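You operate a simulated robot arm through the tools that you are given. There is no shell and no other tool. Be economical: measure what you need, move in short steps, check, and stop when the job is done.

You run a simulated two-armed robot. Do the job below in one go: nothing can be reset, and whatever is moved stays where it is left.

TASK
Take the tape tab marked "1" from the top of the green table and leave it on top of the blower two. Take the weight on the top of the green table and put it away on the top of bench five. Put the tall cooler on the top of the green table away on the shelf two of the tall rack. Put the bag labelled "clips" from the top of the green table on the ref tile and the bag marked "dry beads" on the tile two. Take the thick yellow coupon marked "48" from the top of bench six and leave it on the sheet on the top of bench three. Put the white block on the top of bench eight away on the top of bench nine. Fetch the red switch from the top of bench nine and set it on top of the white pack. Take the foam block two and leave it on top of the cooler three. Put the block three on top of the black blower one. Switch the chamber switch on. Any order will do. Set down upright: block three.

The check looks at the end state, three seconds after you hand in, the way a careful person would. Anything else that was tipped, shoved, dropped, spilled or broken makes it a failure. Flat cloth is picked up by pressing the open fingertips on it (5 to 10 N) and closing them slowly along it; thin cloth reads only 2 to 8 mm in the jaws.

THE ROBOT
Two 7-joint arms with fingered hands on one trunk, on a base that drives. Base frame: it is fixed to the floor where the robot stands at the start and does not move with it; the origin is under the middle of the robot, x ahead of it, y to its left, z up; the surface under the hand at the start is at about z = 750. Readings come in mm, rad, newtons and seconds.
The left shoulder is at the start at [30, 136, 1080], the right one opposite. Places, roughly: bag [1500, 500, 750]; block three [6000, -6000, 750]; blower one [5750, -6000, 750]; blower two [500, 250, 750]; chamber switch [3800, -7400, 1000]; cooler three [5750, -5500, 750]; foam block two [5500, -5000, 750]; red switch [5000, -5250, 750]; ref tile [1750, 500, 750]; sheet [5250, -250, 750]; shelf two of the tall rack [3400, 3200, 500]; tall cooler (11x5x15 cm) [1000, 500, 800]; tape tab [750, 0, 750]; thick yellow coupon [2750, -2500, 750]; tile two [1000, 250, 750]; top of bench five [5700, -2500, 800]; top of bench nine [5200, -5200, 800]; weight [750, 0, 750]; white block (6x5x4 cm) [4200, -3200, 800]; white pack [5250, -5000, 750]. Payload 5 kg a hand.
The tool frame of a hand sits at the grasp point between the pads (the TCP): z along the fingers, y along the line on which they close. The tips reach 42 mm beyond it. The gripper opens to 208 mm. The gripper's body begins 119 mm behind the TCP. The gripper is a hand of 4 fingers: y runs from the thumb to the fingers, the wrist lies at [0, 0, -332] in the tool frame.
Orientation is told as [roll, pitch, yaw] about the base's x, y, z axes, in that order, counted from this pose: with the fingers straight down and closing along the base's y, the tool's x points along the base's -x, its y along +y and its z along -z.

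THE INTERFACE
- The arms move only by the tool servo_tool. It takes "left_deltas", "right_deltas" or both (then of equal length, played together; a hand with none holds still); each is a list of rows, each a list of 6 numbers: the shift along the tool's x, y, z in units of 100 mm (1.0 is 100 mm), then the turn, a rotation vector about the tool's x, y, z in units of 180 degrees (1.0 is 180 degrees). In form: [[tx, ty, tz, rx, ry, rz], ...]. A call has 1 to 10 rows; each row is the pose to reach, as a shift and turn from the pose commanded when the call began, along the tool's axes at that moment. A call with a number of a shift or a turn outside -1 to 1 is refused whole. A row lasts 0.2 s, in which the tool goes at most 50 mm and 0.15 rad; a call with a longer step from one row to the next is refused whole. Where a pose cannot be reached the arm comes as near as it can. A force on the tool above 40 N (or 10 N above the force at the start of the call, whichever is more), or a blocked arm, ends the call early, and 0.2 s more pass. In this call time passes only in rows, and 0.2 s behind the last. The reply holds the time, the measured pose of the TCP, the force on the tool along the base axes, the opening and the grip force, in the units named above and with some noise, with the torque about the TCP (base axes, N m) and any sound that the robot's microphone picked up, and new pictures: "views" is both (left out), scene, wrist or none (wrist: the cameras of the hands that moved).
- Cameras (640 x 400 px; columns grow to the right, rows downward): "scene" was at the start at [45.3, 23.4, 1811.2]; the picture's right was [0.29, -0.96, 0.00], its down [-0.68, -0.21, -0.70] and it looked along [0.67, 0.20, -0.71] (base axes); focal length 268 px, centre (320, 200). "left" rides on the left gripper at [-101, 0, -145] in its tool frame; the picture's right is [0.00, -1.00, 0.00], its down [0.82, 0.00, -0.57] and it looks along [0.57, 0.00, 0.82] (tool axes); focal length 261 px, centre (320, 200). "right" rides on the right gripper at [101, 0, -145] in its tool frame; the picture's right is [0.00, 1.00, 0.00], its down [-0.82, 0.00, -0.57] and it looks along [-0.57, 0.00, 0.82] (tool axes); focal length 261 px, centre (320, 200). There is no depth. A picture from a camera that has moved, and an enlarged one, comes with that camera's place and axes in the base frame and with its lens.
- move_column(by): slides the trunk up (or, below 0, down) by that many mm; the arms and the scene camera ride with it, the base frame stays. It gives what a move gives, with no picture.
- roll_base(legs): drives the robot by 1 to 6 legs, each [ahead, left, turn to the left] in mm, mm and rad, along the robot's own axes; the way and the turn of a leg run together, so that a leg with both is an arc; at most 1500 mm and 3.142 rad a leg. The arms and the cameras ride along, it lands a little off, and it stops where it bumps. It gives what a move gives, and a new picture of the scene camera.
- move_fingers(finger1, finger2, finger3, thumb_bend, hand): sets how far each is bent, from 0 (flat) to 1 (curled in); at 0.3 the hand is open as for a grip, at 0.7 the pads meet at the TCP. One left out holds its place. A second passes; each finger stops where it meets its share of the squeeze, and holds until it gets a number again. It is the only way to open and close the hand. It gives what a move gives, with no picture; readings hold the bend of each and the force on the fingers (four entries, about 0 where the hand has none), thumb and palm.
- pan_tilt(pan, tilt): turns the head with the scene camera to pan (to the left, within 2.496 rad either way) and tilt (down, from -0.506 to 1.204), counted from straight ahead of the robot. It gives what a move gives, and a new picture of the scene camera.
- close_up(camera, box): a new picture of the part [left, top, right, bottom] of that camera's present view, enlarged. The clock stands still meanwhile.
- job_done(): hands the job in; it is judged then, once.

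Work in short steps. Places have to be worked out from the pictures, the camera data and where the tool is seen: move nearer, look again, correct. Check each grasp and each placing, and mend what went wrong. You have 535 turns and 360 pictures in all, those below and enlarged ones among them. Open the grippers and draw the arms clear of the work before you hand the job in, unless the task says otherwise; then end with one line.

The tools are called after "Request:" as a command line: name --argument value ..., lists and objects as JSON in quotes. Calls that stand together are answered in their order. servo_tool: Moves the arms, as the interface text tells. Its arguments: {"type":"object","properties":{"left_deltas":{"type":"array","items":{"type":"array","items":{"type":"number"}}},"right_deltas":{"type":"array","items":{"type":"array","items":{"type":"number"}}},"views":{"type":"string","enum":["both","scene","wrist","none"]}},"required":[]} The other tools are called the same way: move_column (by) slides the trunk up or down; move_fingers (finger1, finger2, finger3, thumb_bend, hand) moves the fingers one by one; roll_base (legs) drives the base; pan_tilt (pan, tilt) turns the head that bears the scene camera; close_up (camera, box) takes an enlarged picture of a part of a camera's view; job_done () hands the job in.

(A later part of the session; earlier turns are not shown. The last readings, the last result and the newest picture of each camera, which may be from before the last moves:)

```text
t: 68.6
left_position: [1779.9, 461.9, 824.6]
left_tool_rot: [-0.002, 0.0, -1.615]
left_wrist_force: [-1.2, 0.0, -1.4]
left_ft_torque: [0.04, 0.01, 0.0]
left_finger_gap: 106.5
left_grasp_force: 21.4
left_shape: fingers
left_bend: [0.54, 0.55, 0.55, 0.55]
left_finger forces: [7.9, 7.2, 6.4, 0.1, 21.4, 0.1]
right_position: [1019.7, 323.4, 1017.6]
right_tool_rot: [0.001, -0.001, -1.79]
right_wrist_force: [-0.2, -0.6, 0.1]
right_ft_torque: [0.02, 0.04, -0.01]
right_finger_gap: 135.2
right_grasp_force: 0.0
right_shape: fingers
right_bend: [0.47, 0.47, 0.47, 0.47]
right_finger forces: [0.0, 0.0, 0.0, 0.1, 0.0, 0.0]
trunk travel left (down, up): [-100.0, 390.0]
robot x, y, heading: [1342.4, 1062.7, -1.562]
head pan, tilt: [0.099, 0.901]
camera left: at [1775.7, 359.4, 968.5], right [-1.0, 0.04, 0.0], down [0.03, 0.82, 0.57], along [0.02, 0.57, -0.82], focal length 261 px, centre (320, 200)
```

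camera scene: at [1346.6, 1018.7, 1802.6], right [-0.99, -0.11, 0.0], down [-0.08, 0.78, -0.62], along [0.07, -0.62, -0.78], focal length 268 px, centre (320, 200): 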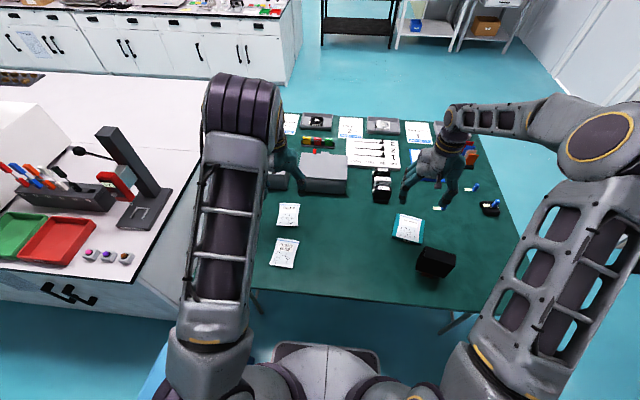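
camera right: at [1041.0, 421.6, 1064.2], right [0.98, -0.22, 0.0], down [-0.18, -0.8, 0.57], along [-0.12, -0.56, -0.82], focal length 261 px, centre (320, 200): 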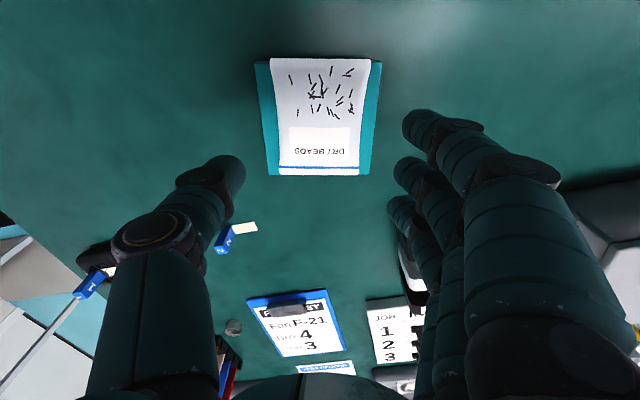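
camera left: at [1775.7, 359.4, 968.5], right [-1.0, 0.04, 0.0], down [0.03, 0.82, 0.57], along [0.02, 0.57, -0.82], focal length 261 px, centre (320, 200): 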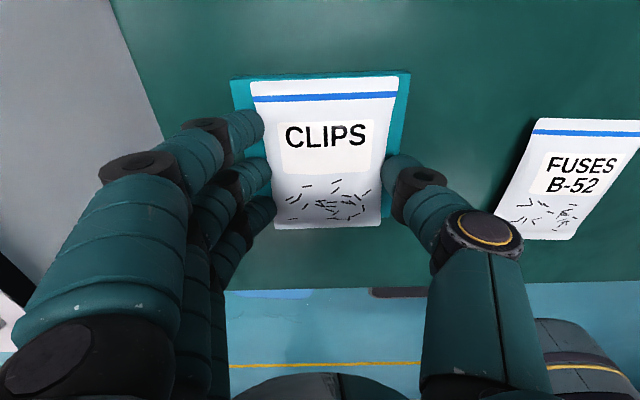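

Aligned well. I lower until contact.

Request:
servo_tool --left_deltas '[[0, 0, 0.03, 0, 0, 0], [0, 0, 0.05, 0, 0, 0], [0, 0, 0.07, 0, 0, 0]]' --views "none"

Request:
close_up --camera "left" --box '[160, 50, 480, 250]'

```text
t: 69.4
left_position: [1779.7, 462.6, 819.3]
left_tool_rot: [-0.001, -0.002, -1.616]
left_wrist_force: [-0.1, 1.2, 14.9]
left_ft_torque: [0.1, 0.76, -0.09]
left_finger_gap: 106.2
left_grasp_force: 23.1
left_shape: fingers
left_bend: [0.54, 0.55, 0.55, 0.56]
left_finger forces: [8.5, 7.8, 7.2, 0.0, 23.0, 0.1]
right_position: [1018.2, 324.2, 1017.4]
right_tool_rot: [0.002, -0.004, -1.789]
right_wrist_force: [1.0, -0.5, -0.6]
right_ft_torque: [0.03, 0.0, 0.02]
right_finger_gap: 135.3
right_grasp_force: 0.0
right_shape: fingers
right_bend: [0.47, 0.47, 0.47, 0.47]
right_finger forces: [0.1, 0.0, 0.0, 0.0, 0.0, 0.1]
trunk travel left (down, up): [-100.0, 390.0]
robot x, y, heading: [1342.7, 1069.2, -1.56]
head pan, tilt: [0.099, 0.901]
```

```text
2.00 times, centred on (320, 150) of left
camera zoom: at [1776.2, 359.5, 963.1], right [-1.0, 0.04, 0.0], down [0.03, 0.82, 0.57], along [0.02, 0.57, -0.82], focal length 521 px, centre (320, 300)
```

zoom: 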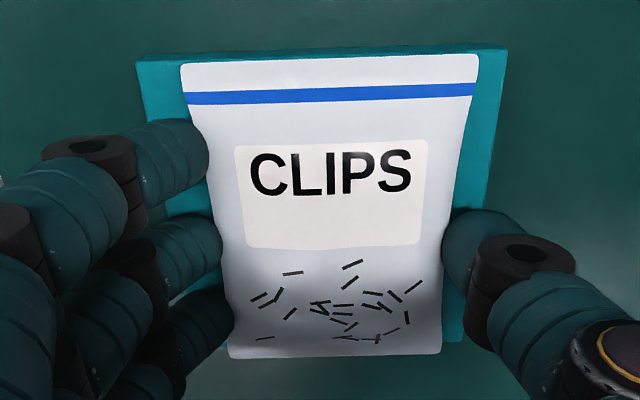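

Slight overhang at the near side; I lift 6 mm, shift 4 mm away and set down again.

Request:
servo_tool --left_deltas '[[0, 0, -0.07, 0, 0, 0], [-0.04, 0.02, -0.07, 0, 0, 0], [-0.04, 0.02, -0.03, 0, 0, 0], [-0.04, 0.02, -0.005, 0, 0, 0]]' --views "none"

Request:
close_up --camera "left" --box '[160, 50, 480, 250]'

```text
t: 70.4
left_position: [1782.1, 458.1, 818.3]
left_tool_rot: [0.002, -0.001, -1.616]
left_wrist_force: [-1.3, 1.4, 10.3]
left_ft_torque: [0.12, 0.55, -0.08]
left_finger_gap: 106.3
left_grasp_force: 22.1
left_shape: fingers
left_bend: [0.54, 0.55, 0.55, 0.56]
left_finger forces: [8.1, 7.4, 6.9, 0.0, 22.4, 0.0]
right_position: [1018.8, 323.4, 1016.9]
right_tool_rot: [0.003, -0.004, -1.789]
right_wrist_force: [0.1, -0.7, 0.8]
right_ft_torque: [0.03, 0.01, -0.01]
right_finger_gap: 135.3
right_grasp_force: 0.1
right_shape: fingers
right_bend: [0.47, 0.47, 0.47, 0.47]
right_finger forces: [0.1, 0.0, 0.0, 0.0, 0.0, 0.1]
trunk travel left (down, up): [-100.0, 390.0]
robot x, y, heading: [1340.8, 1065.3, -1.561]
head pan, tilt: [0.099, 0.901]
```

```text
2.00 times, centred on (320, 150) of left
camera zoom: at [1778.2, 355.1, 963.4], right [-1.0, 0.04, 0.0], down [0.03, 0.82, 0.57], along [0.02, 0.57, -0.82], focal length 521 px, centre (320, 300)
```

zoom: 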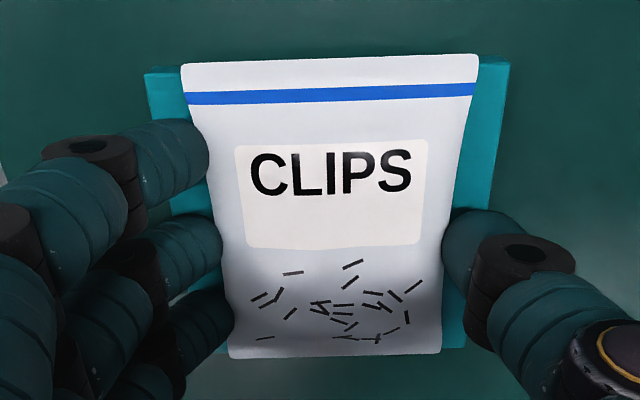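

Centred. I release and lift off.

Request:
servo_tool --left_deltas '[[0, 0, -0.015, 0, 0, 0]]' --views "none"

Request:
move_fingers --hand "left" --finger1 0.47 --finger2 0.47 --finger3 0.47 --thumb_bend 0.47

Request:
servo_tool --left_deltas '[[0, 0, -0.3, 0, 0, 0], [0, 0, -0.7, 0, 0, 0], [0, 0, -1, 0, 0, 0]]' --views "wrist"

Request:
servo_tool --left_deltas '[[0, 0, -0.4, 0, 0, 0], [0, 0, -0.8, 0, 0, 0], [0, 0, -1, 0, 0, 0]]' --views "none"

Request:
pan_tilt --pan -0.35 --tilt 0.95

```text
t: 70.8
left_position: [1781.5, 457.5, 819.9]
left_tool_rot: [-0.001, 0.0, -1.617]
left_wrist_force: [0.3, -0.3, 1.8]
left_ft_torque: [0.0, 0.09, 0.0]
left_finger_gap: 106.7
left_grasp_force: 22.1
left_shape: fingers
left_bend: [0.54, 0.55, 0.55, 0.56]
left_finger forces: [8.2, 7.4, 6.9, 0.0, 21.9, 0.1]
right_position: [1018.2, 323.4, 1017.3]
right_tool_rot: [0.0, -0.002, -1.788]
right_wrist_force: [-0.7, -0.2, 0.1]
right_ft_torque: [0.01, 0.01, 0.01]
right_finger_gap: 135.3
right_grasp_force: 0.2
right_shape: fingers
right_bend: [0.47, 0.47, 0.47, 0.47]
right_finger forces: [0.0, 0.0, 0.0, 0.0, 0.1, 0.0]
trunk travel left (down, up): [-100.0, 390.0]
robot x, y, heading: [1339.1, 1065.0, -1.564]
head pan, tilt: [0.099, 0.901]
```

```text
t: 71.8
left_position: [1781.1, 457.2, 819.7]
left_tool_rot: [-0.001, -0.001, -1.618]
left_wrist_force: [0.8, 1.1, 0.1]
left_ft_torque: [-0.01, 0.01, -0.03]
left_finger_gap: 135.4
left_grasp_force: 0.0
left_shape: fingers
left_bend: [0.47, 0.47, 0.47, 0.47]
left_finger forces: [0.0, 0.1, 0.0, 0.1, 0.1, 0.1]
right_position: [1019.5, 322.5, 1017.8]
right_tool_rot: [0.003, -0.005, -1.789]
right_wrist_force: [-0.2, 0.4, -0.5]
right_ft_torque: [0.0, -0.01, 0.02]
right_finger_gap: 135.4
right_grasp_force: 0.1
right_shape: fingers
right_bend: [0.47, 0.47, 0.47, 0.47]
right_finger forces: [0.1, 0.0, 0.0, 0.0, 0.0, 0.1]
trunk travel left (down, up): [-100.0, 390.0]
robot x, y, heading: [1339.8, 1068.4, -1.561]
head pan, tilt: [0.099, 0.901]
```

```text
t: 72.6
left_position: [1780.2, 458.2, 919.6]
left_tool_rot: [0.0, 0.0, -1.616]
left_wrist_force: [0.0, 0.4, -0.4]
left_ft_torque: [-0.06, 0.0, -0.06]
left_finger_gap: 135.2
left_grasp_force: 0.1
left_shape: fingers
left_bend: [0.47, 0.47, 0.47, 0.47]
left_finger forces: [0.0, 0.0, 0.0, 0.1, 0.0, 0.1]
right_position: [1018.6, 323.1, 1019.8]
right_tool_rot: [0.002, -0.002, -1.788]
right_wrist_force: [-0.5, 0.1, 0.3]
right_ft_torque: [-0.07, -0.02, 0.0]
right_finger_gap: 135.2
right_grasp_force: 0.1
right_shape: fingers
right_bend: [0.47, 0.47, 0.47, 0.47]
right_finger forces: [0.0, 0.0, 0.0, 0.0, 0.0, 0.1]
trunk travel left (down, up): [-100.0, 390.0]
robot x, y, heading: [1340.4, 1066.6, -1.564]
head pan, tilt: [0.099, 0.901]
camera left: at [1777.7, 356.2, 1064.1], right [-1.0, 0.04, 0.0], down [0.03, 0.82, 0.57], along [0.02, 0.57, -0.82], focal length 261 px, centre (320, 200)
```

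left: 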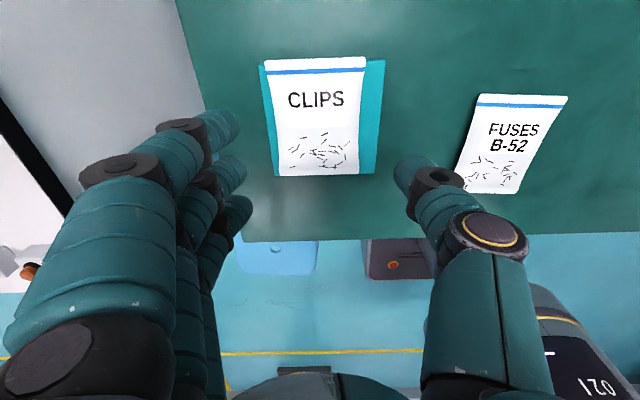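

```text
t: 73.4
left_position: [1779.6, 457.7, 1019.2]
left_tool_rot: [0.0, 0.0, -1.616]
left_wrist_force: [-0.1, 0.1, -0.3]
left_ft_torque: [-0.08, -0.03, -0.02]
left_finger_gap: 135.5
left_grasp_force: 0.1
left_shape: fingers
left_bend: [0.47, 0.47, 0.47, 0.47]
left_finger forces: [0.0, 0.0, 0.1, 0.1, 0.0, 0.0]
right_position: [1018.6, 323.2, 1019.5]
right_tool_rot: [0.002, -0.004, -1.789]
right_wrist_force: [1.3, 0.3, 0.6]
right_ft_torque: [-0.06, 0.03, -0.02]
right_finger_gap: 135.5
right_grasp_force: 0.0
right_shape: fingers
right_bend: [0.47, 0.47, 0.47, 0.47]
right_finger forces: [0.0, 0.1, 0.0, 0.0, 0.0, 0.1]
trunk travel left (down, up): [-100.0, 390.0]
robot x, y, heading: [1342.9, 1065.5, -1.561]
head pan, tilt: [0.099, 0.901]
```

```text
t: 74.3
left_position: [1781.3, 457.4, 1016.3]
left_tool_rot: [-0.001, 0.0, -1.616]
left_wrist_force: [0.6, -0.5, 0.3]
left_ft_torque: [0.01, 0.0, -0.01]
left_finger_gap: 135.4
left_grasp_force: 0.0
left_shape: fingers
left_bend: [0.47, 0.47, 0.47, 0.47]
left_finger forces: [0.1, 0.1, 0.1, 0.0, 0.1, 0.1]
right_position: [1019.7, 322.6, 1018.2]
right_tool_rot: [0.002, -0.004, -1.791]
right_wrist_force: [0.5, 0.0, 0.0]
right_ft_torque: [-0.02, 0.01, 0.02]
right_finger_gap: 135.2
right_grasp_force: 0.0
right_shape: fingers
right_bend: [0.47, 0.47, 0.47, 0.47]
right_finger forces: [0.1, 0.0, 0.1, 0.0, 0.0, 0.0]
trunk travel left (down, up): [-100.0, 390.0]
robot x, y, heading: [1340.0, 1066.7, -1.565]
head pan, tilt: [-0.351, 0.949]
camera scene: at [1314.5, 1026.4, 1799.1], right [-0.94, 0.34, 0.0], down [0.27, 0.77, -0.58], along [-0.2, -0.55, -0.81], focal length 268 px, centre (320, 200)
```

scene: 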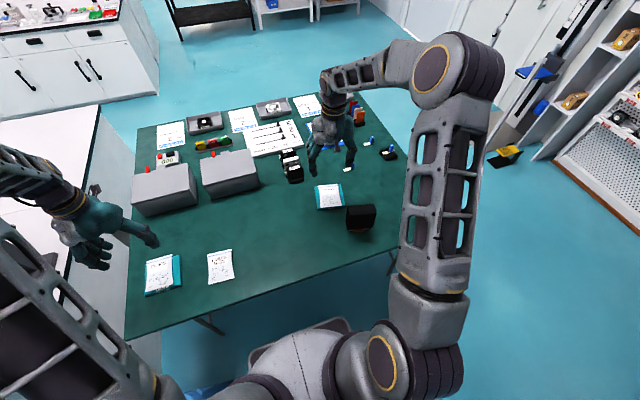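

Both bags placed. Now a close look at the tall cooler.

Request:
close_up --camera "scene" --box '[300, 160, 420, 235]'

Request:
close_up --camera "right" --box '[0, 0, 640, 400]'

```text
5.33 times, centred on (360, 198) of scene
camera zoom: at [1314.5, 1026.4, 1799.1], right [-0.94, 0.34, 0.0], down [0.27, 0.77, -0.58], along [-0.2, -0.55, -0.81], focal length 1429 px, centre (107, 213)
```

zoom: 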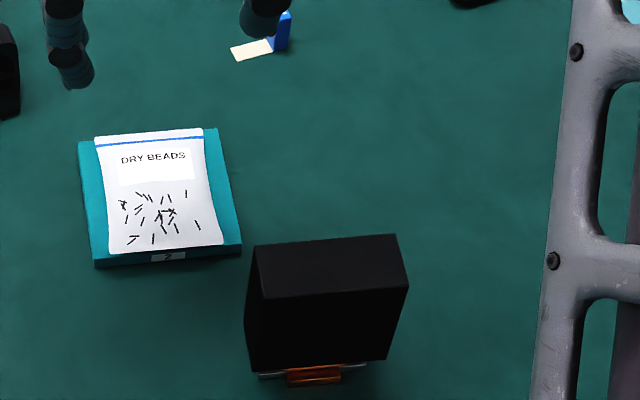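

```text
1.00 times, centred on (320, 200) of right (not enlarged: the box is as wide or as high as the picture)
camera zoom: at [1040.8, 420.6, 1162.8], right [0.98, -0.22, 0.0], down [-0.18, -0.8, 0.57], along [-0.13, -0.56, -0.82], focal length 261 px, centre (320, 200)
```

zoom: 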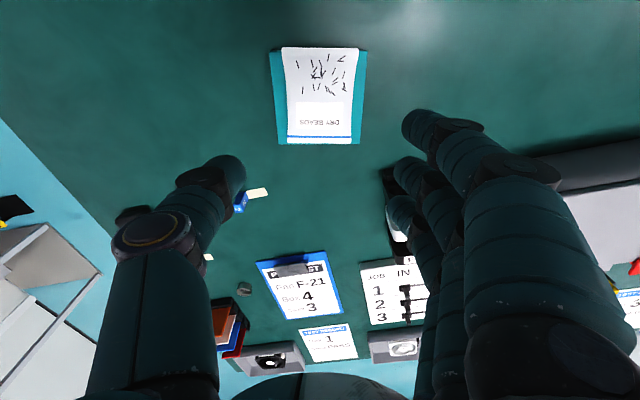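

The cooler (112×47 mm, 150 tall) is centred at (955,522), long axis turned −15°. For the shelf I want a level, forward-pointing grasp, so I back off first, then reorient the right hand in free space.

Request:
roll_base --legs '[[-550, 0, 0], [0, -137, 0]]'

Request:
move_fingers --hand "right" --finger1 0.35 --finger2 0.35 --finger3 0.35 --thumb_bend 0.35

```text
t: 78.3
left_position: [1644.9, 1005.3, 1019.6]
left_tool_rot: [0.0, 0.0, -1.604]
left_wrist_force: [-1.4, -0.8, 0.1]
left_ft_torque: [0.04, -0.22, -0.03]
left_finger_gap: 135.4
left_grasp_force: 0.0
left_shape: fingers
left_bend: [0.47, 0.47, 0.47, 0.47]
left_finger forces: [0.0, 0.0, 0.0, 0.0, 0.1, 0.0]
right_position: [884.8, 862.3, 1017.6]
right_tool_rot: [0.002, -0.003, -1.778]
right_wrist_force: [-2.6, 0.7, 0.2]
right_ft_torque: [0.01, -0.25, -0.01]
right_finger_gap: 135.6
right_grasp_force: 0.0
right_shape: fingers
right_bend: [0.47, 0.47, 0.47, 0.47]
right_finger forces: [0.0, 0.0, 0.1, 0.0, 0.0, 0.0]
trunk travel left (down, up): [-100.0, 390.0]
robot x, y, heading: [1203.8, 1606.5, -1.55]
head pan, tilt: [-0.351, 0.949]
camera scene: at [1171.5, 1568.1, 1799.0], right [-0.95, 0.32, 0.0], down [0.26, 0.77, -0.58], along [-0.19, -0.55, -0.81], focal length 268 px, centre (320, 200)
```

scene: 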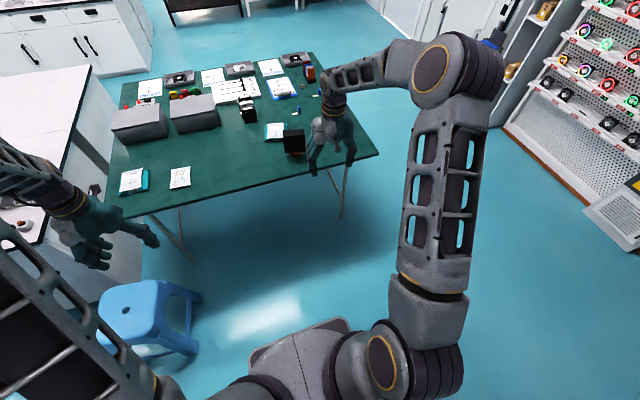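

```text
t: 79.3
left_position: [1647.4, 1004.0, 1018.5]
left_tool_rot: [0.0, 0.0, -1.604]
left_wrist_force: [0.0, -1.1, 0.0]
left_ft_torque: [0.06, -0.02, 0.0]
left_finger_gap: 135.7
left_grasp_force: 0.0
left_shape: fingers
left_bend: [0.47, 0.47, 0.47, 0.47]
left_finger forces: [0.0, 0.0, 0.0, 0.0, 0.0, 0.1]
right_position: [886.7, 861.4, 1018.4]
right_tool_rot: [0.002, -0.003, -1.776]
right_wrist_force: [-0.2, -0.2, 0.4]
right_ft_torque: [0.0, -0.02, 0.0]
right_finger_gap: 197.8
right_grasp_force: 0.0
right_shape: fingers
right_bend: [0.35, 0.35, 0.35, 0.35]
right_finger forces: [0.0, 0.0, 0.1, 0.0, 0.0, 0.0]
trunk travel left (down, up): [-100.0, 390.0]
robot x, y, heading: [1200.8, 1610.7, -1.548]
head pan, tilt: [-0.351, 0.949]
```

The stool is well clear. I now tilt the right hand to point forward (rotation about tool y) while lowering it to z≈920.

Request:
servo_tool --right_deltas '[[0, 0, 0.1, 0, -0.045, 0], [0, 0, 0.2, 0, -0.09, 0], [0, 0, 0.3, 0, -0.135, 0], [0, 0, 0.4, 0, -0.18, 0], [0, 0, 0.5, 0, -0.225, 0], [0, 0, 0.6, 0, -0.27, 0], [0, 0, 0.7, 0, -0.315, 0], [0, 0, 0.8, 0, -0.36, 0], [0, 0, 0.9, 0, -0.405, 0], [0, 0, 1, 0, -0.45, 0]]' --views "none"

Request:
servo_tool --right_deltas '[[0, 0, 0, 0, -0.025, 0], [0, 0, 0, 0, -0.05, 0]]' --views "both"

```text
t: 80.7
left_position: [1650.1, 1005.0, 1016.2]
left_tool_rot: [-0.002, 0.0, -1.6]
left_wrist_force: [2.1, 0.6, -1.6]
left_ft_torque: [-0.03, 0.24, 0.02]
left_finger_gap: 135.8
left_grasp_force: 0.1
left_shape: fingers
left_bend: [0.47, 0.47, 0.47, 0.47]
left_finger forces: [0.0, 0.0, 0.1, 0.0, 0.0, 0.0]
right_position: [838.2, 870.4, 959.2]
right_tool_rot: [0.065, -0.832, -1.915]
right_wrist_force: [2.2, -0.1, -1.3]
right_ft_torque: [-0.06, 0.19, -0.2]
right_finger_gap: 198.6
right_grasp_force: 0.1
right_shape: fingers
right_bend: [0.35, 0.35, 0.35, 0.35]
right_finger forces: [0.0, 0.0, 0.0, 0.1, 0.0, 0.0]
trunk travel left (down, up): [-100.0, 390.0]
robot x, y, heading: [1202.4, 1606.3, -1.556]
head pan, tilt: [-0.351, 0.949]
stopped in row 7 (right hand): the force on the tool passed its limit at 48 N (the readings are from after the stop); the commanded pose is now the measured one
```

```text
t: 81.3
left_position: [1646.8, 1003.6, 1018.3]
left_tool_rot: [0.0, 0.001, -1.604]
left_wrist_force: [-0.3, 0.5, -0.2]
left_ft_torque: [0.0, -0.08, 0.01]
left_finger_gap: 135.6
left_grasp_force: 0.0
left_shape: fingers
left_bend: [0.47, 0.47, 0.47, 0.47]
left_finger forces: [0.0, 0.1, 0.0, 0.1, 0.0, 0.1]
right_position: [837.1, 870.0, 960.2]
right_tool_rot: [0.084, -0.991, -1.936]
right_wrist_force: [-0.7, -0.7, 0.2]
right_ft_torque: [0.0, -0.04, 0.06]
right_finger_gap: 198.6
right_grasp_force: 0.1
right_shape: fingers
right_bend: [0.35, 0.35, 0.35, 0.35]
right_finger forces: [0.1, 0.0, 0.0, 0.0, 0.0, 0.1]
trunk travel left (down, up): [-100.0, 390.0]
robot x, y, heading: [1201.8, 1612.5, -1.557]
head pan, tilt: [-0.351, 0.949]
camera scene: at [1173.2, 1567.8, 1799.0], right [-0.95, 0.32, 0.0], down [0.26, 0.77, -0.58], along [-0.19, -0.55, -0.81], focal length 268 px, centre (320, 200)
camera right: at [887.7, 1037.0, 954.3], right [0.96, -0.29, 0.05], down [-0.04, 0.04, 1.0], along [-0.29, -0.96, 0.03], focal length 261 px, centre (320, 200)
```

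scene: 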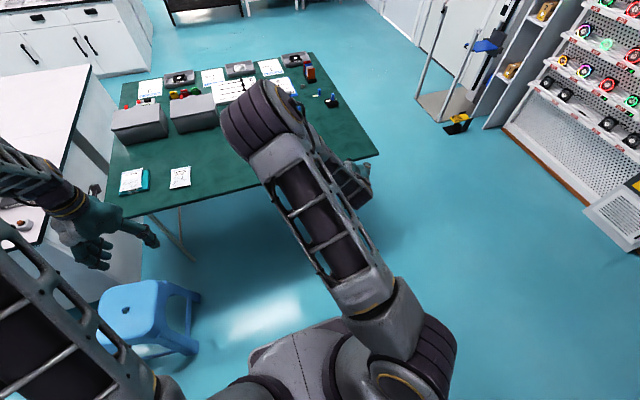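
right: 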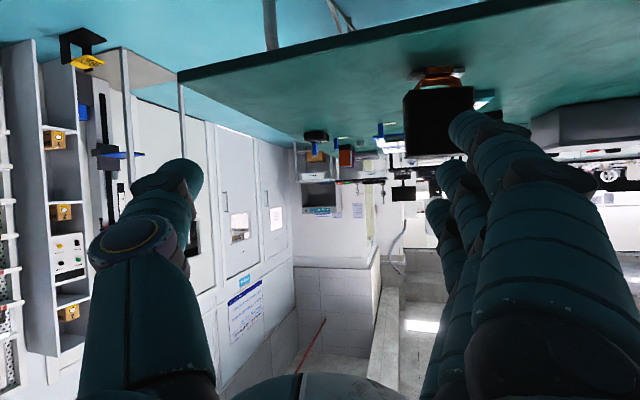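

The stop was only an inertial kick; nothing is near. I finish the tilt (33° more) and level the hand.

Request:
servo_tool --right_deltas '[[0, 0, 0, 0, -0.03, -0.003], [0, 0, 0, 0, -0.06, -0.006], [0, 0, 0, 0, -0.09, -0.009], [0, 0, 0, 0, -0.12, -0.012], [0, 0, 0, 0, -0.15, -0.016], [0, 0, 0, 0, -0.184, -0.016]]' --views "wrist"

```text
t: 82.7
left_position: [1647.3, 1004.0, 1018.3]
left_tool_rot: [0.0, 0.002, -1.604]
left_wrist_force: [-0.9, -0.7, 0.1]
left_ft_torque: [0.06, -0.05, 0.01]
left_finger_gap: 135.6
left_grasp_force: 0.2
left_shape: fingers
left_bend: [0.47, 0.47, 0.47, 0.47]
left_finger forces: [0.0, 0.0, 0.0, 0.1, 0.1, 0.0]
right_position: [836.6, 871.2, 959.6]
right_tool_rot: [-2.34, -1.569, 0.49]
right_wrist_force: [0.0, 0.3, 0.0]
right_ft_torque: [0.01, 0.0, 0.02]
right_finger_gap: 198.8
right_grasp_force: 0.1
right_shape: fingers
right_bend: [0.35, 0.35, 0.35, 0.35]
right_finger forces: [0.1, 0.1, 0.0, 0.0, 0.0, 0.1]
trunk travel left (down, up): [-100.0, 390.0]
robot x, y, heading: [1200.6, 1609.1, -1.551]
head pan, tilt: [-0.351, 0.949]
camera right: at [876.7, 1007.7, 858.6], right [0.96, -0.28, 0.0], down [0.16, 0.55, 0.82], along [-0.23, -0.79, 0.57], focal length 261 px, centre (320, 200)
```

right: 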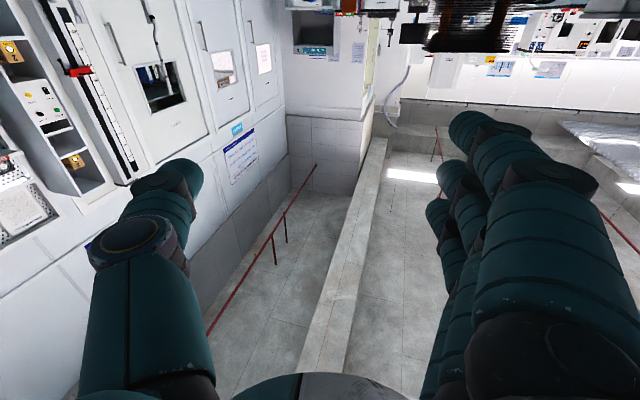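

Hand is level and aimed along (−0.28,−0.96). I lower it to z≈862 and drive sideways so the cooler lies dead ahead of the hand.

Request:
servo_tool --right_deltas '[[0.4, 0, 0, 0, 0, 0], [0.8, 0, 0, 0, 0, 0], [0.97, 0, 0, 0, 0, 0]]' --views "none"

Request:
roll_base --legs '[[63, 201, 0]]'

Request:
pan_tilt --pan -0.2 --tilt 0.8

```text
t: 83.5
left_position: [1647.7, 1004.2, 1017.7]
left_tool_rot: [-0.003, 0.0, -1.604]
left_wrist_force: [-0.8, -0.5, 0.5]
left_ft_torque: [0.03, -0.01, -0.04]
left_finger_gap: 135.7
left_grasp_force: 0.0
left_shape: fingers
left_bend: [0.47, 0.47, 0.47, 0.47]
left_finger forces: [0.0, 0.0, 0.1, 0.0, 0.1, 0.0]
right_position: [837.2, 868.2, 862.9]
right_tool_rot: [-1.884, -1.569, 0.032]
right_wrist_force: [0.1, 0.6, 1.1]
right_ft_torque: [0.04, 0.0, -0.02]
right_finger_gap: 198.8
right_grasp_force: 0.0
right_shape: fingers
right_bend: [0.35, 0.35, 0.35, 0.35]
right_finger forces: [0.0, 0.0, 0.0, 0.0, 0.1, 0.0]
trunk travel left (down, up): [-100.0, 390.0]
robot x, y, heading: [1203.8, 1606.9, -1.549]
head pan, tilt: [-0.351, 0.949]
```

```text
t: 85.2
left_position: [1850.9, 947.4, 1017.2]
left_tool_rot: [-0.002, 0.0, -1.596]
left_wrist_force: [0.9, -0.4, -0.3]
left_ft_torque: [0.04, 0.19, 0.0]
left_finger_gap: 135.7
left_grasp_force: 0.0
left_shape: fingers
left_bend: [0.47, 0.47, 0.47, 0.47]
left_finger forces: [0.0, 0.0, 0.1, 0.0, 0.1, 0.1]
right_position: [1042.3, 806.9, 862.8]
right_tool_rot: [-1.525, -1.566, -0.322]
right_wrist_force: [1.5, 0.6, -0.5]
right_ft_torque: [-0.02, 0.0, -0.15]
right_finger_gap: 198.6
right_grasp_force: 0.2
right_shape: fingers
right_bend: [0.35, 0.35, 0.35, 0.35]
right_finger forces: [0.0, 0.0, 0.0, 0.0, 0.0, 0.0]
trunk travel left (down, up): [-100.0, 390.0]
robot x, y, heading: [1398.9, 1546.1, -1.545]
head pan, tilt: [-0.351, 0.949]
camera scene: at [1375.5, 1507.7, 1799.1], right [-0.95, 0.32, 0.0], down [0.26, 0.77, -0.58], along [-0.19, -0.55, -0.81], focal length 268 px, centre (320, 200)
```

scene: 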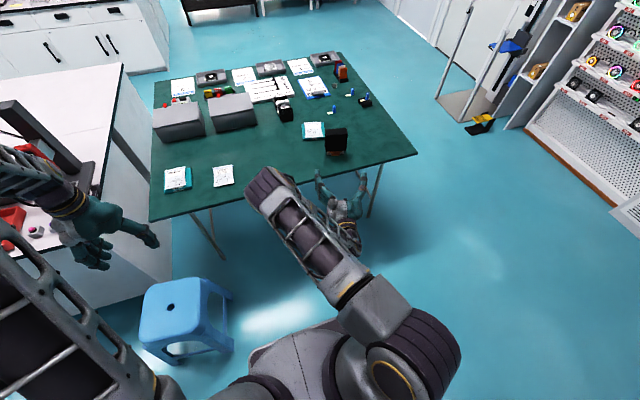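

```text
t: 85.9
left_position: [1849.4, 947.7, 1016.9]
left_tool_rot: [0.001, 0.0, -1.598]
left_wrist_force: [-0.7, 0.0, -0.5]
left_ft_torque: [0.01, -0.02, 0.01]
left_finger_gap: 135.5
left_grasp_force: 0.0
left_shape: fingers
left_bend: [0.47, 0.47, 0.47, 0.47]
left_finger forces: [0.1, 0.0, 0.0, 0.0, 0.0, 0.0]
right_position: [1039.6, 806.5, 862.3]
right_tool_rot: [-1.562, -1.569, -0.281]
right_wrist_force: [0.2, 0.3, 0.4]
right_ft_torque: [-0.01, -0.03, 0.02]
right_finger_gap: 198.7
right_grasp_force: 0.0
right_shape: fingers
right_bend: [0.35, 0.35, 0.35, 0.35]
right_finger forces: [0.0, 0.0, 0.0, 0.1, 0.1, 0.1]
trunk travel left (down, up): [-100.0, 390.0]
robot x, y, heading: [1401.2, 1545.9, -1.545]
head pan, tilt: [-0.201, 0.799]
camera scene: at [1382.3, 1498.1, 1810.6], right [-0.98, 0.17, 0.0], down [0.12, 0.71, -0.7], along [-0.12, -0.69, -0.72], focal length 268 px, centre (320, 200)
```

scene: 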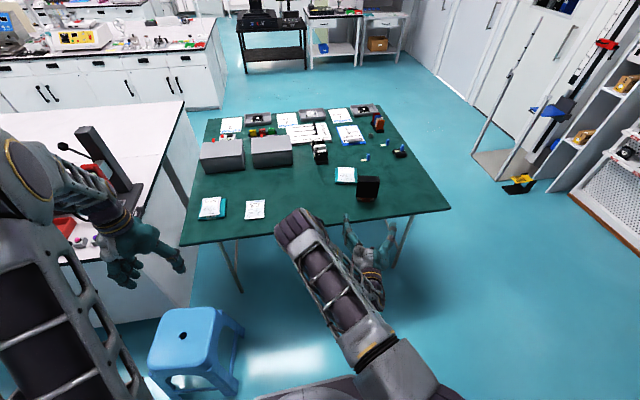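

Let me verify the cooler's place from here with an enlarged view.

Request:
close_up --camera "scene" --box '[310, 150, 430, 225]'

```text
5.33 times, centred on (370, 188) of scene
camera zoom: at [1382.3, 1498.1, 1810.6], right [-0.98, 0.17, 0.0], down [0.12, 0.71, -0.7], along [-0.12, -0.69, -0.72], focal length 1429 px, centre (53, 267)
```

zoom: 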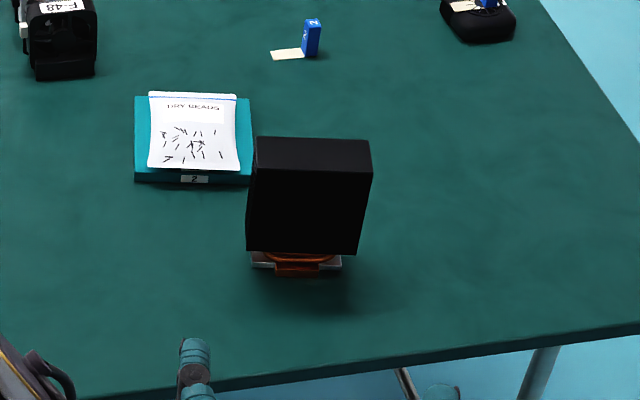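

The cooler is confirmed at (956,522) turned −12°. I trim the hand 4° and shift 21 mm sideways before the approach.

Request:
servo_tool --right_deltas '[[0, -0.1, 0, -0.011, 0, 0], [0, -0.21, 0, -0.022, 0, 0]]' --views "wrist"

```text
t: 86.5
left_position: [1849.9, 948.4, 1016.8]
left_tool_rot: [-0.001, -0.001, -1.598]
left_wrist_force: [0.3, 0.6, -0.1]
left_ft_torque: [-0.02, -0.01, 0.01]
left_finger_gap: 135.5
left_grasp_force: 0.0
left_shape: fingers
left_bend: [0.47, 0.47, 0.47, 0.47]
left_finger forces: [0.1, 0.0, 0.0, 0.0, 0.1, 0.0]
right_position: [1020.6, 813.6, 861.3]
right_tool_rot: [-0.764, -1.57, -1.012]
right_wrist_force: [-0.1, 0.4, 0.1]
right_ft_torque: [0.01, 0.02, 0.01]
right_finger_gap: 198.4
right_grasp_force: 0.0
right_shape: fingers
right_bend: [0.35, 0.35, 0.35, 0.35]
right_finger forces: [0.0, 0.0, 0.1, 0.0, 0.1, 0.1]
trunk travel left (down, up): [-100.0, 390.0]
robot x, y, heading: [1399.6, 1547.5, -1.544]
head pan, tilt: [-0.201, 0.799]
camera right: at [1050.0, 953.2, 761.5], right [0.98, -0.2, 0.0], down [0.11, 0.56, 0.82], along [-0.17, -0.8, 0.57], focal length 261 px, centre (320, 200)
```

right: 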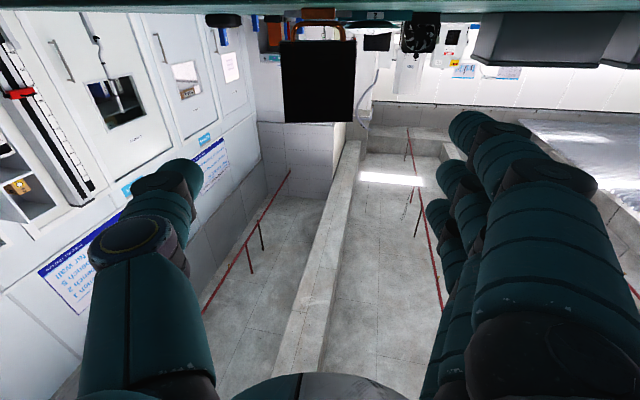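

The cooler is centred between the fingers' line. I drive forward along the hand's direction by ~258 mm.

Request:
roll_base --legs '[[250, -62, 0]]'

Request:
close_up --camera "right" --box '[0, 0, 640, 400]'

```text
t: 88.3
left_position: [1795.6, 697.5, 1017.6]
left_tool_rot: [-0.001, 0.002, -1.596]
left_wrist_force: [0.1, -0.1, -0.7]
left_ft_torque: [0.15, -0.02, 0.01]
left_finger_gap: 135.4
left_grasp_force: 0.0
left_shape: fingers
left_bend: [0.47, 0.47, 0.47, 0.47]
left_finger forces: [0.1, 0.0, 0.0, 0.0, 0.1, 0.0]
right_position: [965.0, 562.3, 861.2]
right_tool_rot: [-0.739, -1.569, -1.035]
right_wrist_force: [0.7, -0.8, 0.0]
right_ft_torque: [-0.05, 0.01, 0.02]
right_finger_gap: 198.7
right_grasp_force: 0.0
right_shape: fingers
right_bend: [0.35, 0.35, 0.35, 0.35]
right_finger forces: [0.0, 0.1, 0.0, 0.1, 0.0, 0.1]
trunk travel left (down, up): [-100.0, 390.0]
robot x, y, heading: [1344.0, 1301.9, -1.541]
head pan, tilt: [-0.201, 0.799]
camera scene: at [1327.1, 1245.9, 1810.5], right [-0.98, 0.17, 0.0], down [0.12, 0.71, -0.7], along [-0.12, -0.69, -0.72], focal length 268 px, centre (320, 200)
```

scene: 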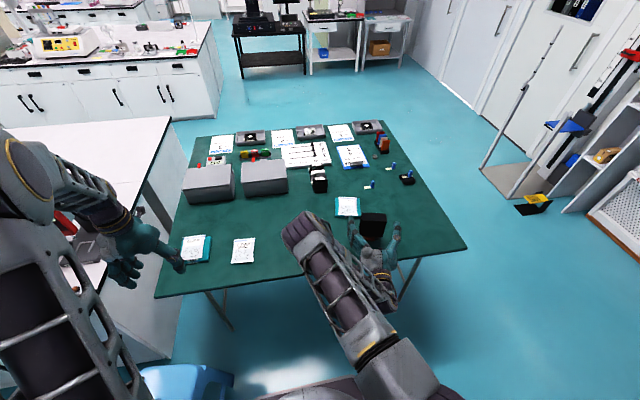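

```text
1.00 times, centred on (320, 200) of right (not enlarged: the box is as wide or as high as the picture)
camera zoom: at [994.8, 702.4, 760.8], right [0.98, -0.2, 0.0], down [0.11, 0.56, 0.82], along [-0.17, -0.8, 0.57], focal length 261 px, centre (320, 200)
```

zoom: 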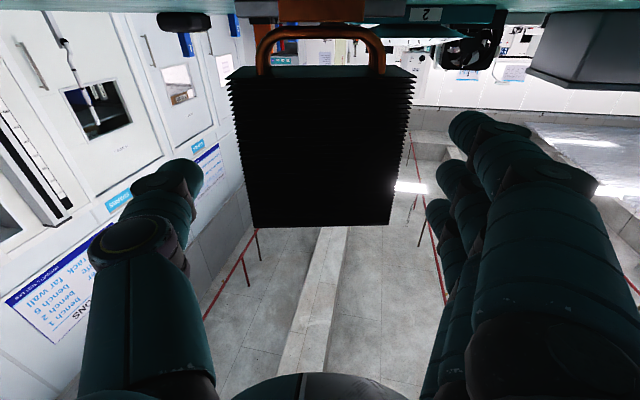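

Aligned. I advance 41 mm and close on the fins.

Request:
servo_tool --right_deltas '[[0, 0, 0.2, 0, 0, 0], [0, 0, 0.41, 0, 0, 0]]' --views "none"

Request:
move_fingers --hand "right" --finger1 0.5 --finger2 0.5 --finger3 0.5 --thumb_bend 0.5

Request:
close_up --camera "right" --box '[0, 0, 640, 400]'

```text
t: 88.9
left_position: [1795.0, 698.1, 1017.6]
left_tool_rot: [-0.001, 0.002, -1.596]
left_wrist_force: [0.4, 0.1, 0.2]
left_ft_torque: [-0.03, -0.01, -0.01]
left_finger_gap: 135.7
left_grasp_force: 0.0
left_shape: fingers
left_bend: [0.47, 0.47, 0.47, 0.47]
left_finger forces: [0.0, 0.0, 0.0, 0.0, 0.0, 0.0]
right_position: [958.2, 522.3, 862.7]
right_tool_rot: [-1.356, -1.569, -0.419]
right_wrist_force: [-0.3, 0.1, -0.1]
right_ft_torque: [0.01, 0.0, 0.02]
right_finger_gap: 198.7
right_grasp_force: 0.1
right_shape: fingers
right_bend: [0.35, 0.35, 0.35, 0.35]
right_finger forces: [0.0, 0.1, 0.0, 0.0, 0.0, 0.1]
trunk travel left (down, up): [-100.0, 390.0]
robot x, y, heading: [1346.7, 1297.6, -1.549]
head pan, tilt: [-0.201, 0.799]
```

```text
t: 89.9
left_position: [1794.5, 698.8, 1017.2]
left_tool_rot: [0.0, 0.0, -1.596]
left_wrist_force: [0.1, -0.8, 0.0]
left_ft_torque: [0.01, 0.02, -0.03]
left_finger_gap: 135.9
left_grasp_force: 0.0
left_shape: fingers
left_bend: [0.47, 0.47, 0.47, 0.47]
left_finger forces: [0.0, 0.0, 0.0, 0.0, 0.0, 0.1]
right_position: [956.9, 522.8, 862.5]
right_tool_rot: [-1.377, -1.569, -0.398]
right_wrist_force: [-1.7, -0.1, 0.9]
right_ft_torque: [0.03, 0.01, -0.01]
right_finger_gap: 122.3
right_grasp_force: 0.1
right_shape: fingers
right_bend: [0.5, 0.5, 0.5, 0.5]
right_finger forces: [0.0, 0.0, 0.0, 0.1, 0.7, 0.0]
trunk travel left (down, up): [-100.0, 390.0]
robot x, y, heading: [1346.4, 1303.6, -1.544]
head pan, tilt: [-0.201, 0.799]
```

```text
1.00 times, centred on (320, 200) of right (not enlarged: the box is as wide or as high as the picture)
camera zoom: at [986.7, 662.9, 761.4], right [0.98, -0.2, 0.0], down [0.11, 0.56, 0.82], along [-0.17, -0.8, 0.57], focal length 261 px, centre (320, 200)
```

zoom: 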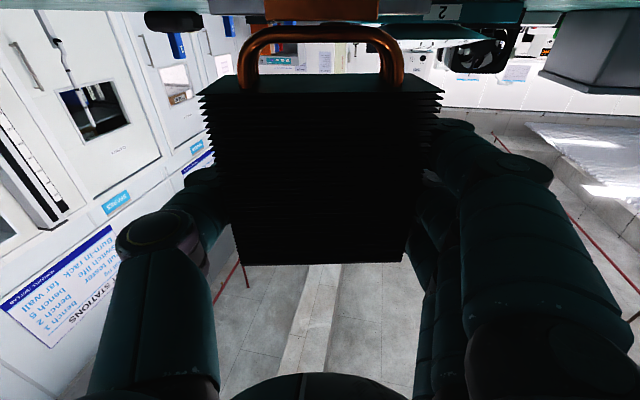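

Thumb just touches; I close further to grip firmly.

Request:
move_fingers --hand "right" --finger1 0.6 --finger2 0.6 --finger3 0.6 --thumb_bend 0.6

Request:
servo_tool --right_deltas '[[-0.1, 0, 0, 0, 0, 0], [-0.4, 0, 0, 0, 0, 0], [-0.8, 0, 0, 0, 0, 0]]' --views "both"

```text
t: 90.9
left_position: [1796.3, 699.6, 1017.5]
left_tool_rot: [0.001, 0.0, -1.597]
left_wrist_force: [-0.1, 0.4, 0.0]
left_ft_torque: [0.03, 0.0, 0.0]
left_finger_gap: 135.5
left_grasp_force: 0.1
left_shape: fingers
left_bend: [0.47, 0.47, 0.47, 0.47]
left_finger forces: [0.1, 0.0, 0.0, 0.0, 0.0, 0.1]
right_position: [959.4, 521.2, 861.6]
right_tool_rot: [-1.425, -1.568, -0.351]
right_wrist_force: [1.4, -1.4, -0.1]
right_ft_torque: [-0.03, -0.02, -0.02]
right_finger_gap: 116.2
right_grasp_force: 30.3
right_shape: fingers
right_bend: [0.52, 0.52, 0.52, 0.54]
right_finger forces: [10.2, 10.2, 10.0, 0.1, 29.9, 0.0]
trunk travel left (down, up): [-100.0, 390.0]
robot x, y, heading: [1345.0, 1299.6, -1.547]
head pan, tilt: [-0.201, 0.799]
```

```text
t: 91.7
left_position: [1794.6, 699.8, 1018.0]
left_tool_rot: [-0.001, 0.001, -1.596]
left_wrist_force: [0.0, 0.4, -0.4]
left_ft_torque: [-0.07, 0.02, -0.01]
left_finger_gap: 135.9
left_grasp_force: 0.2
left_shape: fingers
left_bend: [0.47, 0.47, 0.47, 0.47]
left_finger forces: [0.0, 0.0, 0.1, 0.0, 0.0, 0.0]
right_position: [957.1, 522.5, 944.1]
right_tool_rot: [-0.345, -1.572, -1.433]
right_wrist_force: [0.0, 0.6, -4.8]
right_ft_torque: [-0.03, 0.01, -0.05]
right_finger_gap: 116.3
right_grasp_force: 29.5
right_shape: fingers
right_bend: [0.52, 0.52, 0.52, 0.54]
right_finger forces: [9.9, 9.5, 9.4, 0.0, 30.2, 0.0]
trunk travel left (down, up): [-100.0, 390.0]
robot x, y, heading: [1343.0, 1298.0, -1.543]
head pan, tilt: [-0.201, 0.799]
camera scene: at [1327.5, 1248.6, 1810.7], right [-0.98, 0.17, 0.0], down [0.12, 0.71, -0.7], along [-0.12, -0.69, -0.72], focal length 268 px, centre (320, 200)
camera right: at [986.7, 662.6, 843.4], right [0.98, -0.2, 0.0], down [0.11, 0.56, 0.82], along [-0.17, -0.8, 0.57], focal length 261 px, centre (320, 200)
```

scene: 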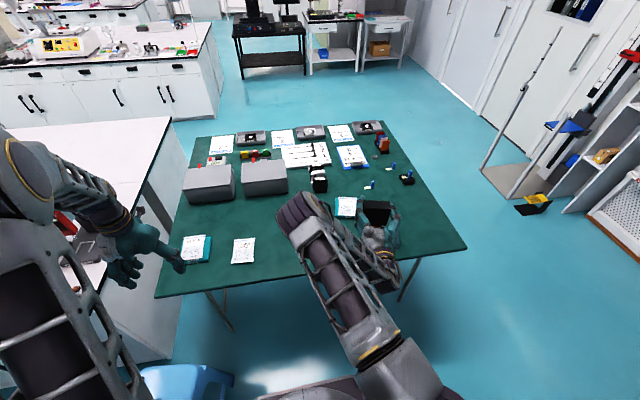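
right: 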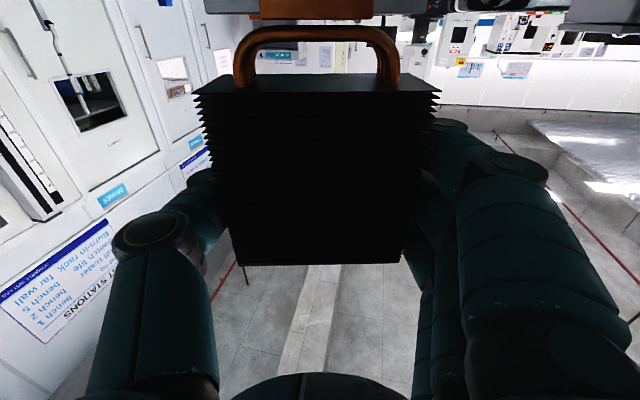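

Cooler lifted (≈0.5 kg). I back away from the table and turn to face the rack wall.

Request:
roll_base --legs '[[-450, 0, 0], [0, 0, 1.57], [0, 0, 1.54]]'

Request:
pan_tilt --pan -0.9 --tilt 0.35

```text
t: 102.0
left_position: [883.5, 2345.0, 1016.7]
left_tool_rot: [0.001, 0.001, 1.543]
left_wrist_force: [-0.8, 0.7, 0.1]
left_ft_torque: [0.06, 0.0, -0.01]
left_finger_gap: 135.7
left_grasp_force: 0.1
left_shape: fingers
left_bend: [0.47, 0.47, 0.47, 0.47]
left_finger forces: [0.1, 0.0, 0.1, 0.0, 0.1, 0.0]
right_position: [1722.7, 2520.5, 944.2]
right_tool_rot: [-1.188, -1.568, 2.551]
right_wrist_force: [-0.4, 0.5, -4.5]
right_ft_torque: [0.02, 0.01, -0.02]
right_finger_gap: 116.0
right_grasp_force: 29.3
right_shape: fingers
right_bend: [0.52, 0.52, 0.52, 0.54]
right_finger forces: [9.8, 9.4, 9.1, 0.0, 29.6, 0.0]
trunk travel left (down, up): [-100.0, 390.0]
robot x, y, heading: [1328.5, 1743.4, 1.597]
head pan, tilt: [-0.201, 0.799]
camera scene: at [1343.8, 1794.6, 1810.6], right [0.98, -0.18, 0.0], down [-0.13, -0.71, -0.7], along [0.12, 0.69, -0.72], focal length 268 px, centre (320, 200)
```

scene: 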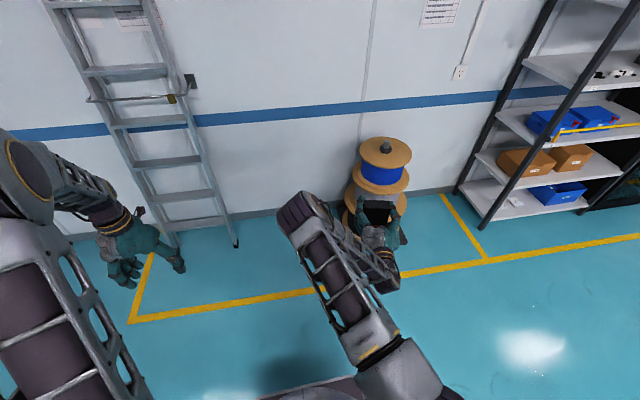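

```text
t: 103.1
left_position: [883.7, 2345.6, 1017.1]
left_tool_rot: [0.001, 0.0, 1.543]
left_wrist_force: [0.1, 0.1, 0.2]
left_ft_torque: [-0.02, -0.05, 0.0]
left_finger_gap: 135.8
left_grasp_force: 0.1
left_shape: fingers
left_bend: [0.47, 0.47, 0.47, 0.47]
left_finger forces: [0.1, 0.0, 0.0, 0.0, 0.0, 0.1]
right_position: [1721.0, 2519.7, 943.7]
right_tool_rot: [-0.931, -1.569, 2.292]
right_wrist_force: [-0.1, 0.2, -5.4]
right_ft_torque: [0.0, 0.0, 0.01]
right_finger_gap: 116.0
right_grasp_force: 28.8
right_shape: fingers
right_bend: [0.52, 0.52, 0.52, 0.54]
right_finger forces: [9.7, 9.4, 9.2, 0.0, 29.8, 0.1]
trunk travel left (down, up): [-100.0, 390.0]
robot x, y, heading: [1330.1, 1745.5, 1.596]
head pan, tilt: [-0.901, 0.351]
camera scene: at [1401.5, 1774.9, 1850.2], right [0.64, -0.77, 0.0], down [-0.26, -0.22, -0.94], along [0.72, 0.6, -0.34], focal length 268 px, centre (320, 200)
```

scene: 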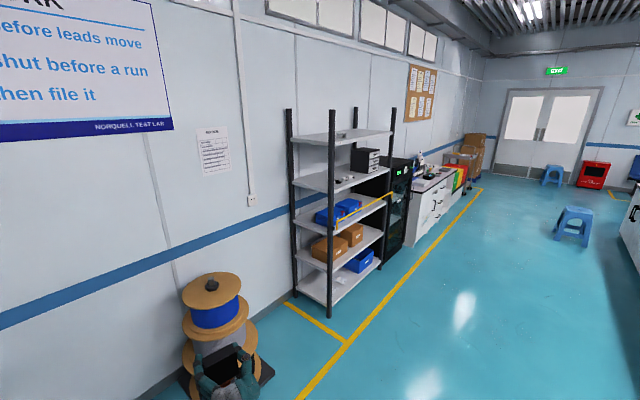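

I enlarge the rack to find free space on shelf two.

Request:
close_up --camera "scene" --box '[270, 100, 430, 325]'

```text
1.78 times, centred on (350, 212) of scene
camera zoom: at [1401.5, 1774.9, 1850.2], right [0.64, -0.77, 0.0], down [-0.26, -0.22, -0.94], along [0.72, 0.6, -0.34], focal length 476 px, centre (267, 178)
```

zoom: 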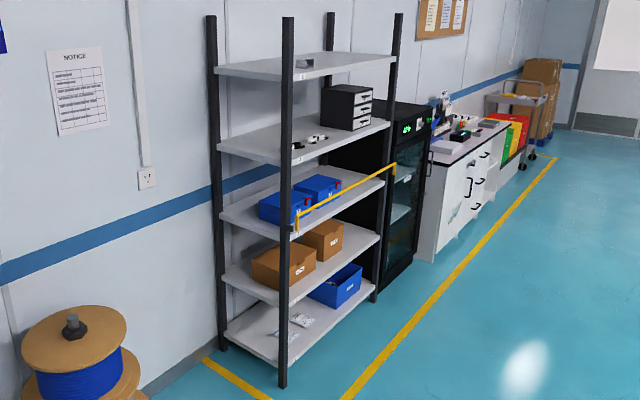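

Shelf two (z≈500) holds two cartons up to x≈3600; its right part, around x 3650–3900, is free. I drive along the aisle to stand before that spot.

Request:
roll_base --legs '[[0, -1100, 0], [0, -1060, 0], [200, 0, 0.195]]'

Request:
move_column --by -100

Request:
pan_tilt --pan -0.1 --tilt 0.55

```text
t: 115.1
left_position: [2910.0, 2496.0, 1017.5]
left_tool_rot: [0.001, 0.0, 1.734]
left_wrist_force: [-0.3, -0.7, -0.3]
left_ft_torque: [-0.04, 0.07, 0.0]
left_finger_gap: 135.6
left_grasp_force: 0.1
left_shape: fingers
left_bend: [0.47, 0.47, 0.47, 0.47]
left_finger forces: [0.1, 0.0, 0.1, 0.0, 0.1, 0.1]
right_position: [3700.6, 2826.0, 940.9]
right_tool_rot: [-0.186, -1.565, 1.744]
right_wrist_force: [-1.6, -5.9, -4.4]
right_ft_torque: [0.28, 0.05, 0.47]
right_finger_gap: 116.1
right_grasp_force: 31.6
right_shape: fingers
right_bend: [0.52, 0.52, 0.52, 0.54]
right_finger forces: [9.8, 10.4, 13.4, 0.0, 29.4, 0.0]
trunk travel left (down, up): [-100.0, 390.0]
robot x, y, heading: [3465.5, 1991.3, 1.787]
head pan, tilt: [-0.901, 0.351]
stopped in leg 3: the force on the tool passed its limit at 57 N (the readings are from after the stop); the commanded pose is now the measured one
camera scene: at [3527.7, 2036.5, 1850.2], right [0.78, -0.63, 0.0], down [-0.22, -0.27, -0.94], along [0.59, 0.73, -0.34], focal length 268 px, centre (320, 200)
```

scene: 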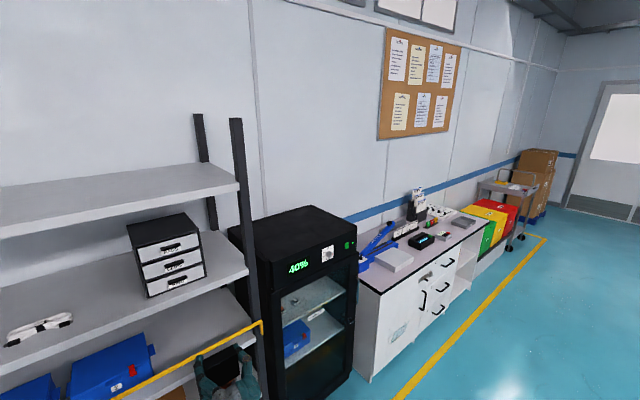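

```text
t: 116.4
left_position: [2909.8, 2497.7, 917.5]
left_tool_rot: [0.001, 0.0, 1.736]
left_wrist_force: [-0.3, 0.0, -0.1]
left_ft_torque: [0.04, 0.01, 0.0]
left_finger_gap: 135.6
left_grasp_force: 0.0
left_shape: fingers
left_bend: [0.47, 0.47, 0.47, 0.47]
left_finger forces: [0.1, 0.0, 0.0, 0.0, 0.0, 0.1]
right_position: [3699.4, 2825.8, 842.8]
right_tool_rot: [-0.399, -1.568, 1.953]
right_wrist_force: [1.3, 1.0, -4.1]
right_ft_torque: [-0.07, 0.04, -0.03]
right_finger_gap: 115.9
right_grasp_force: 28.8
right_shape: fingers
right_bend: [0.52, 0.52, 0.52, 0.54]
right_finger forces: [9.7, 10.3, 8.0, 0.0, 29.8, 0.1]
trunk travel left (down, up): [0.0, 490.0]
robot x, y, heading: [3463.0, 1992.6, 1.785]
head pan, tilt: [-0.901, 0.351]
```

```text
t: 117.5
left_position: [2910.6, 2497.7, 917.9]
left_tool_rot: [-0.001, 0.002, 1.735]
left_wrist_force: [-0.6, 0.3, -0.3]
left_ft_torque: [0.03, -0.02, 0.01]
left_finger_gap: 135.6
left_grasp_force: 0.0
left_shape: fingers
left_bend: [0.47, 0.47, 0.47, 0.47]
left_finger forces: [0.0, 0.0, 0.0, 0.0, 0.1, 0.0]
right_position: [3701.1, 2826.9, 841.8]
right_tool_rot: [-0.343, -1.565, 1.895]
right_wrist_force: [0.3, 0.1, -4.6]
right_ft_torque: [-0.01, -0.01, -0.04]
right_finger_gap: 116.4
right_grasp_force: 29.3
right_shape: fingers
right_bend: [0.52, 0.52, 0.52, 0.54]
right_finger forces: [9.6, 10.3, 7.8, 0.1, 29.8, 0.1]
trunk travel left (down, up): [0.0, 490.0]
robot x, y, heading: [3465.1, 1988.3, 1.791]
head pan, tilt: [-0.099, 0.55]
camera scene: at [3458.3, 2053.9, 1732.0], right [0.99, 0.12, 0.0], down [0.06, -0.52, -0.85], along [-0.1, 0.85, -0.52], focal length 268 px, centre (320, 200)
```

scene: 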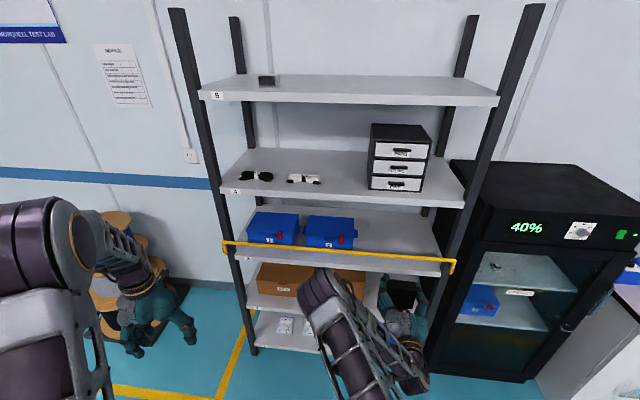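

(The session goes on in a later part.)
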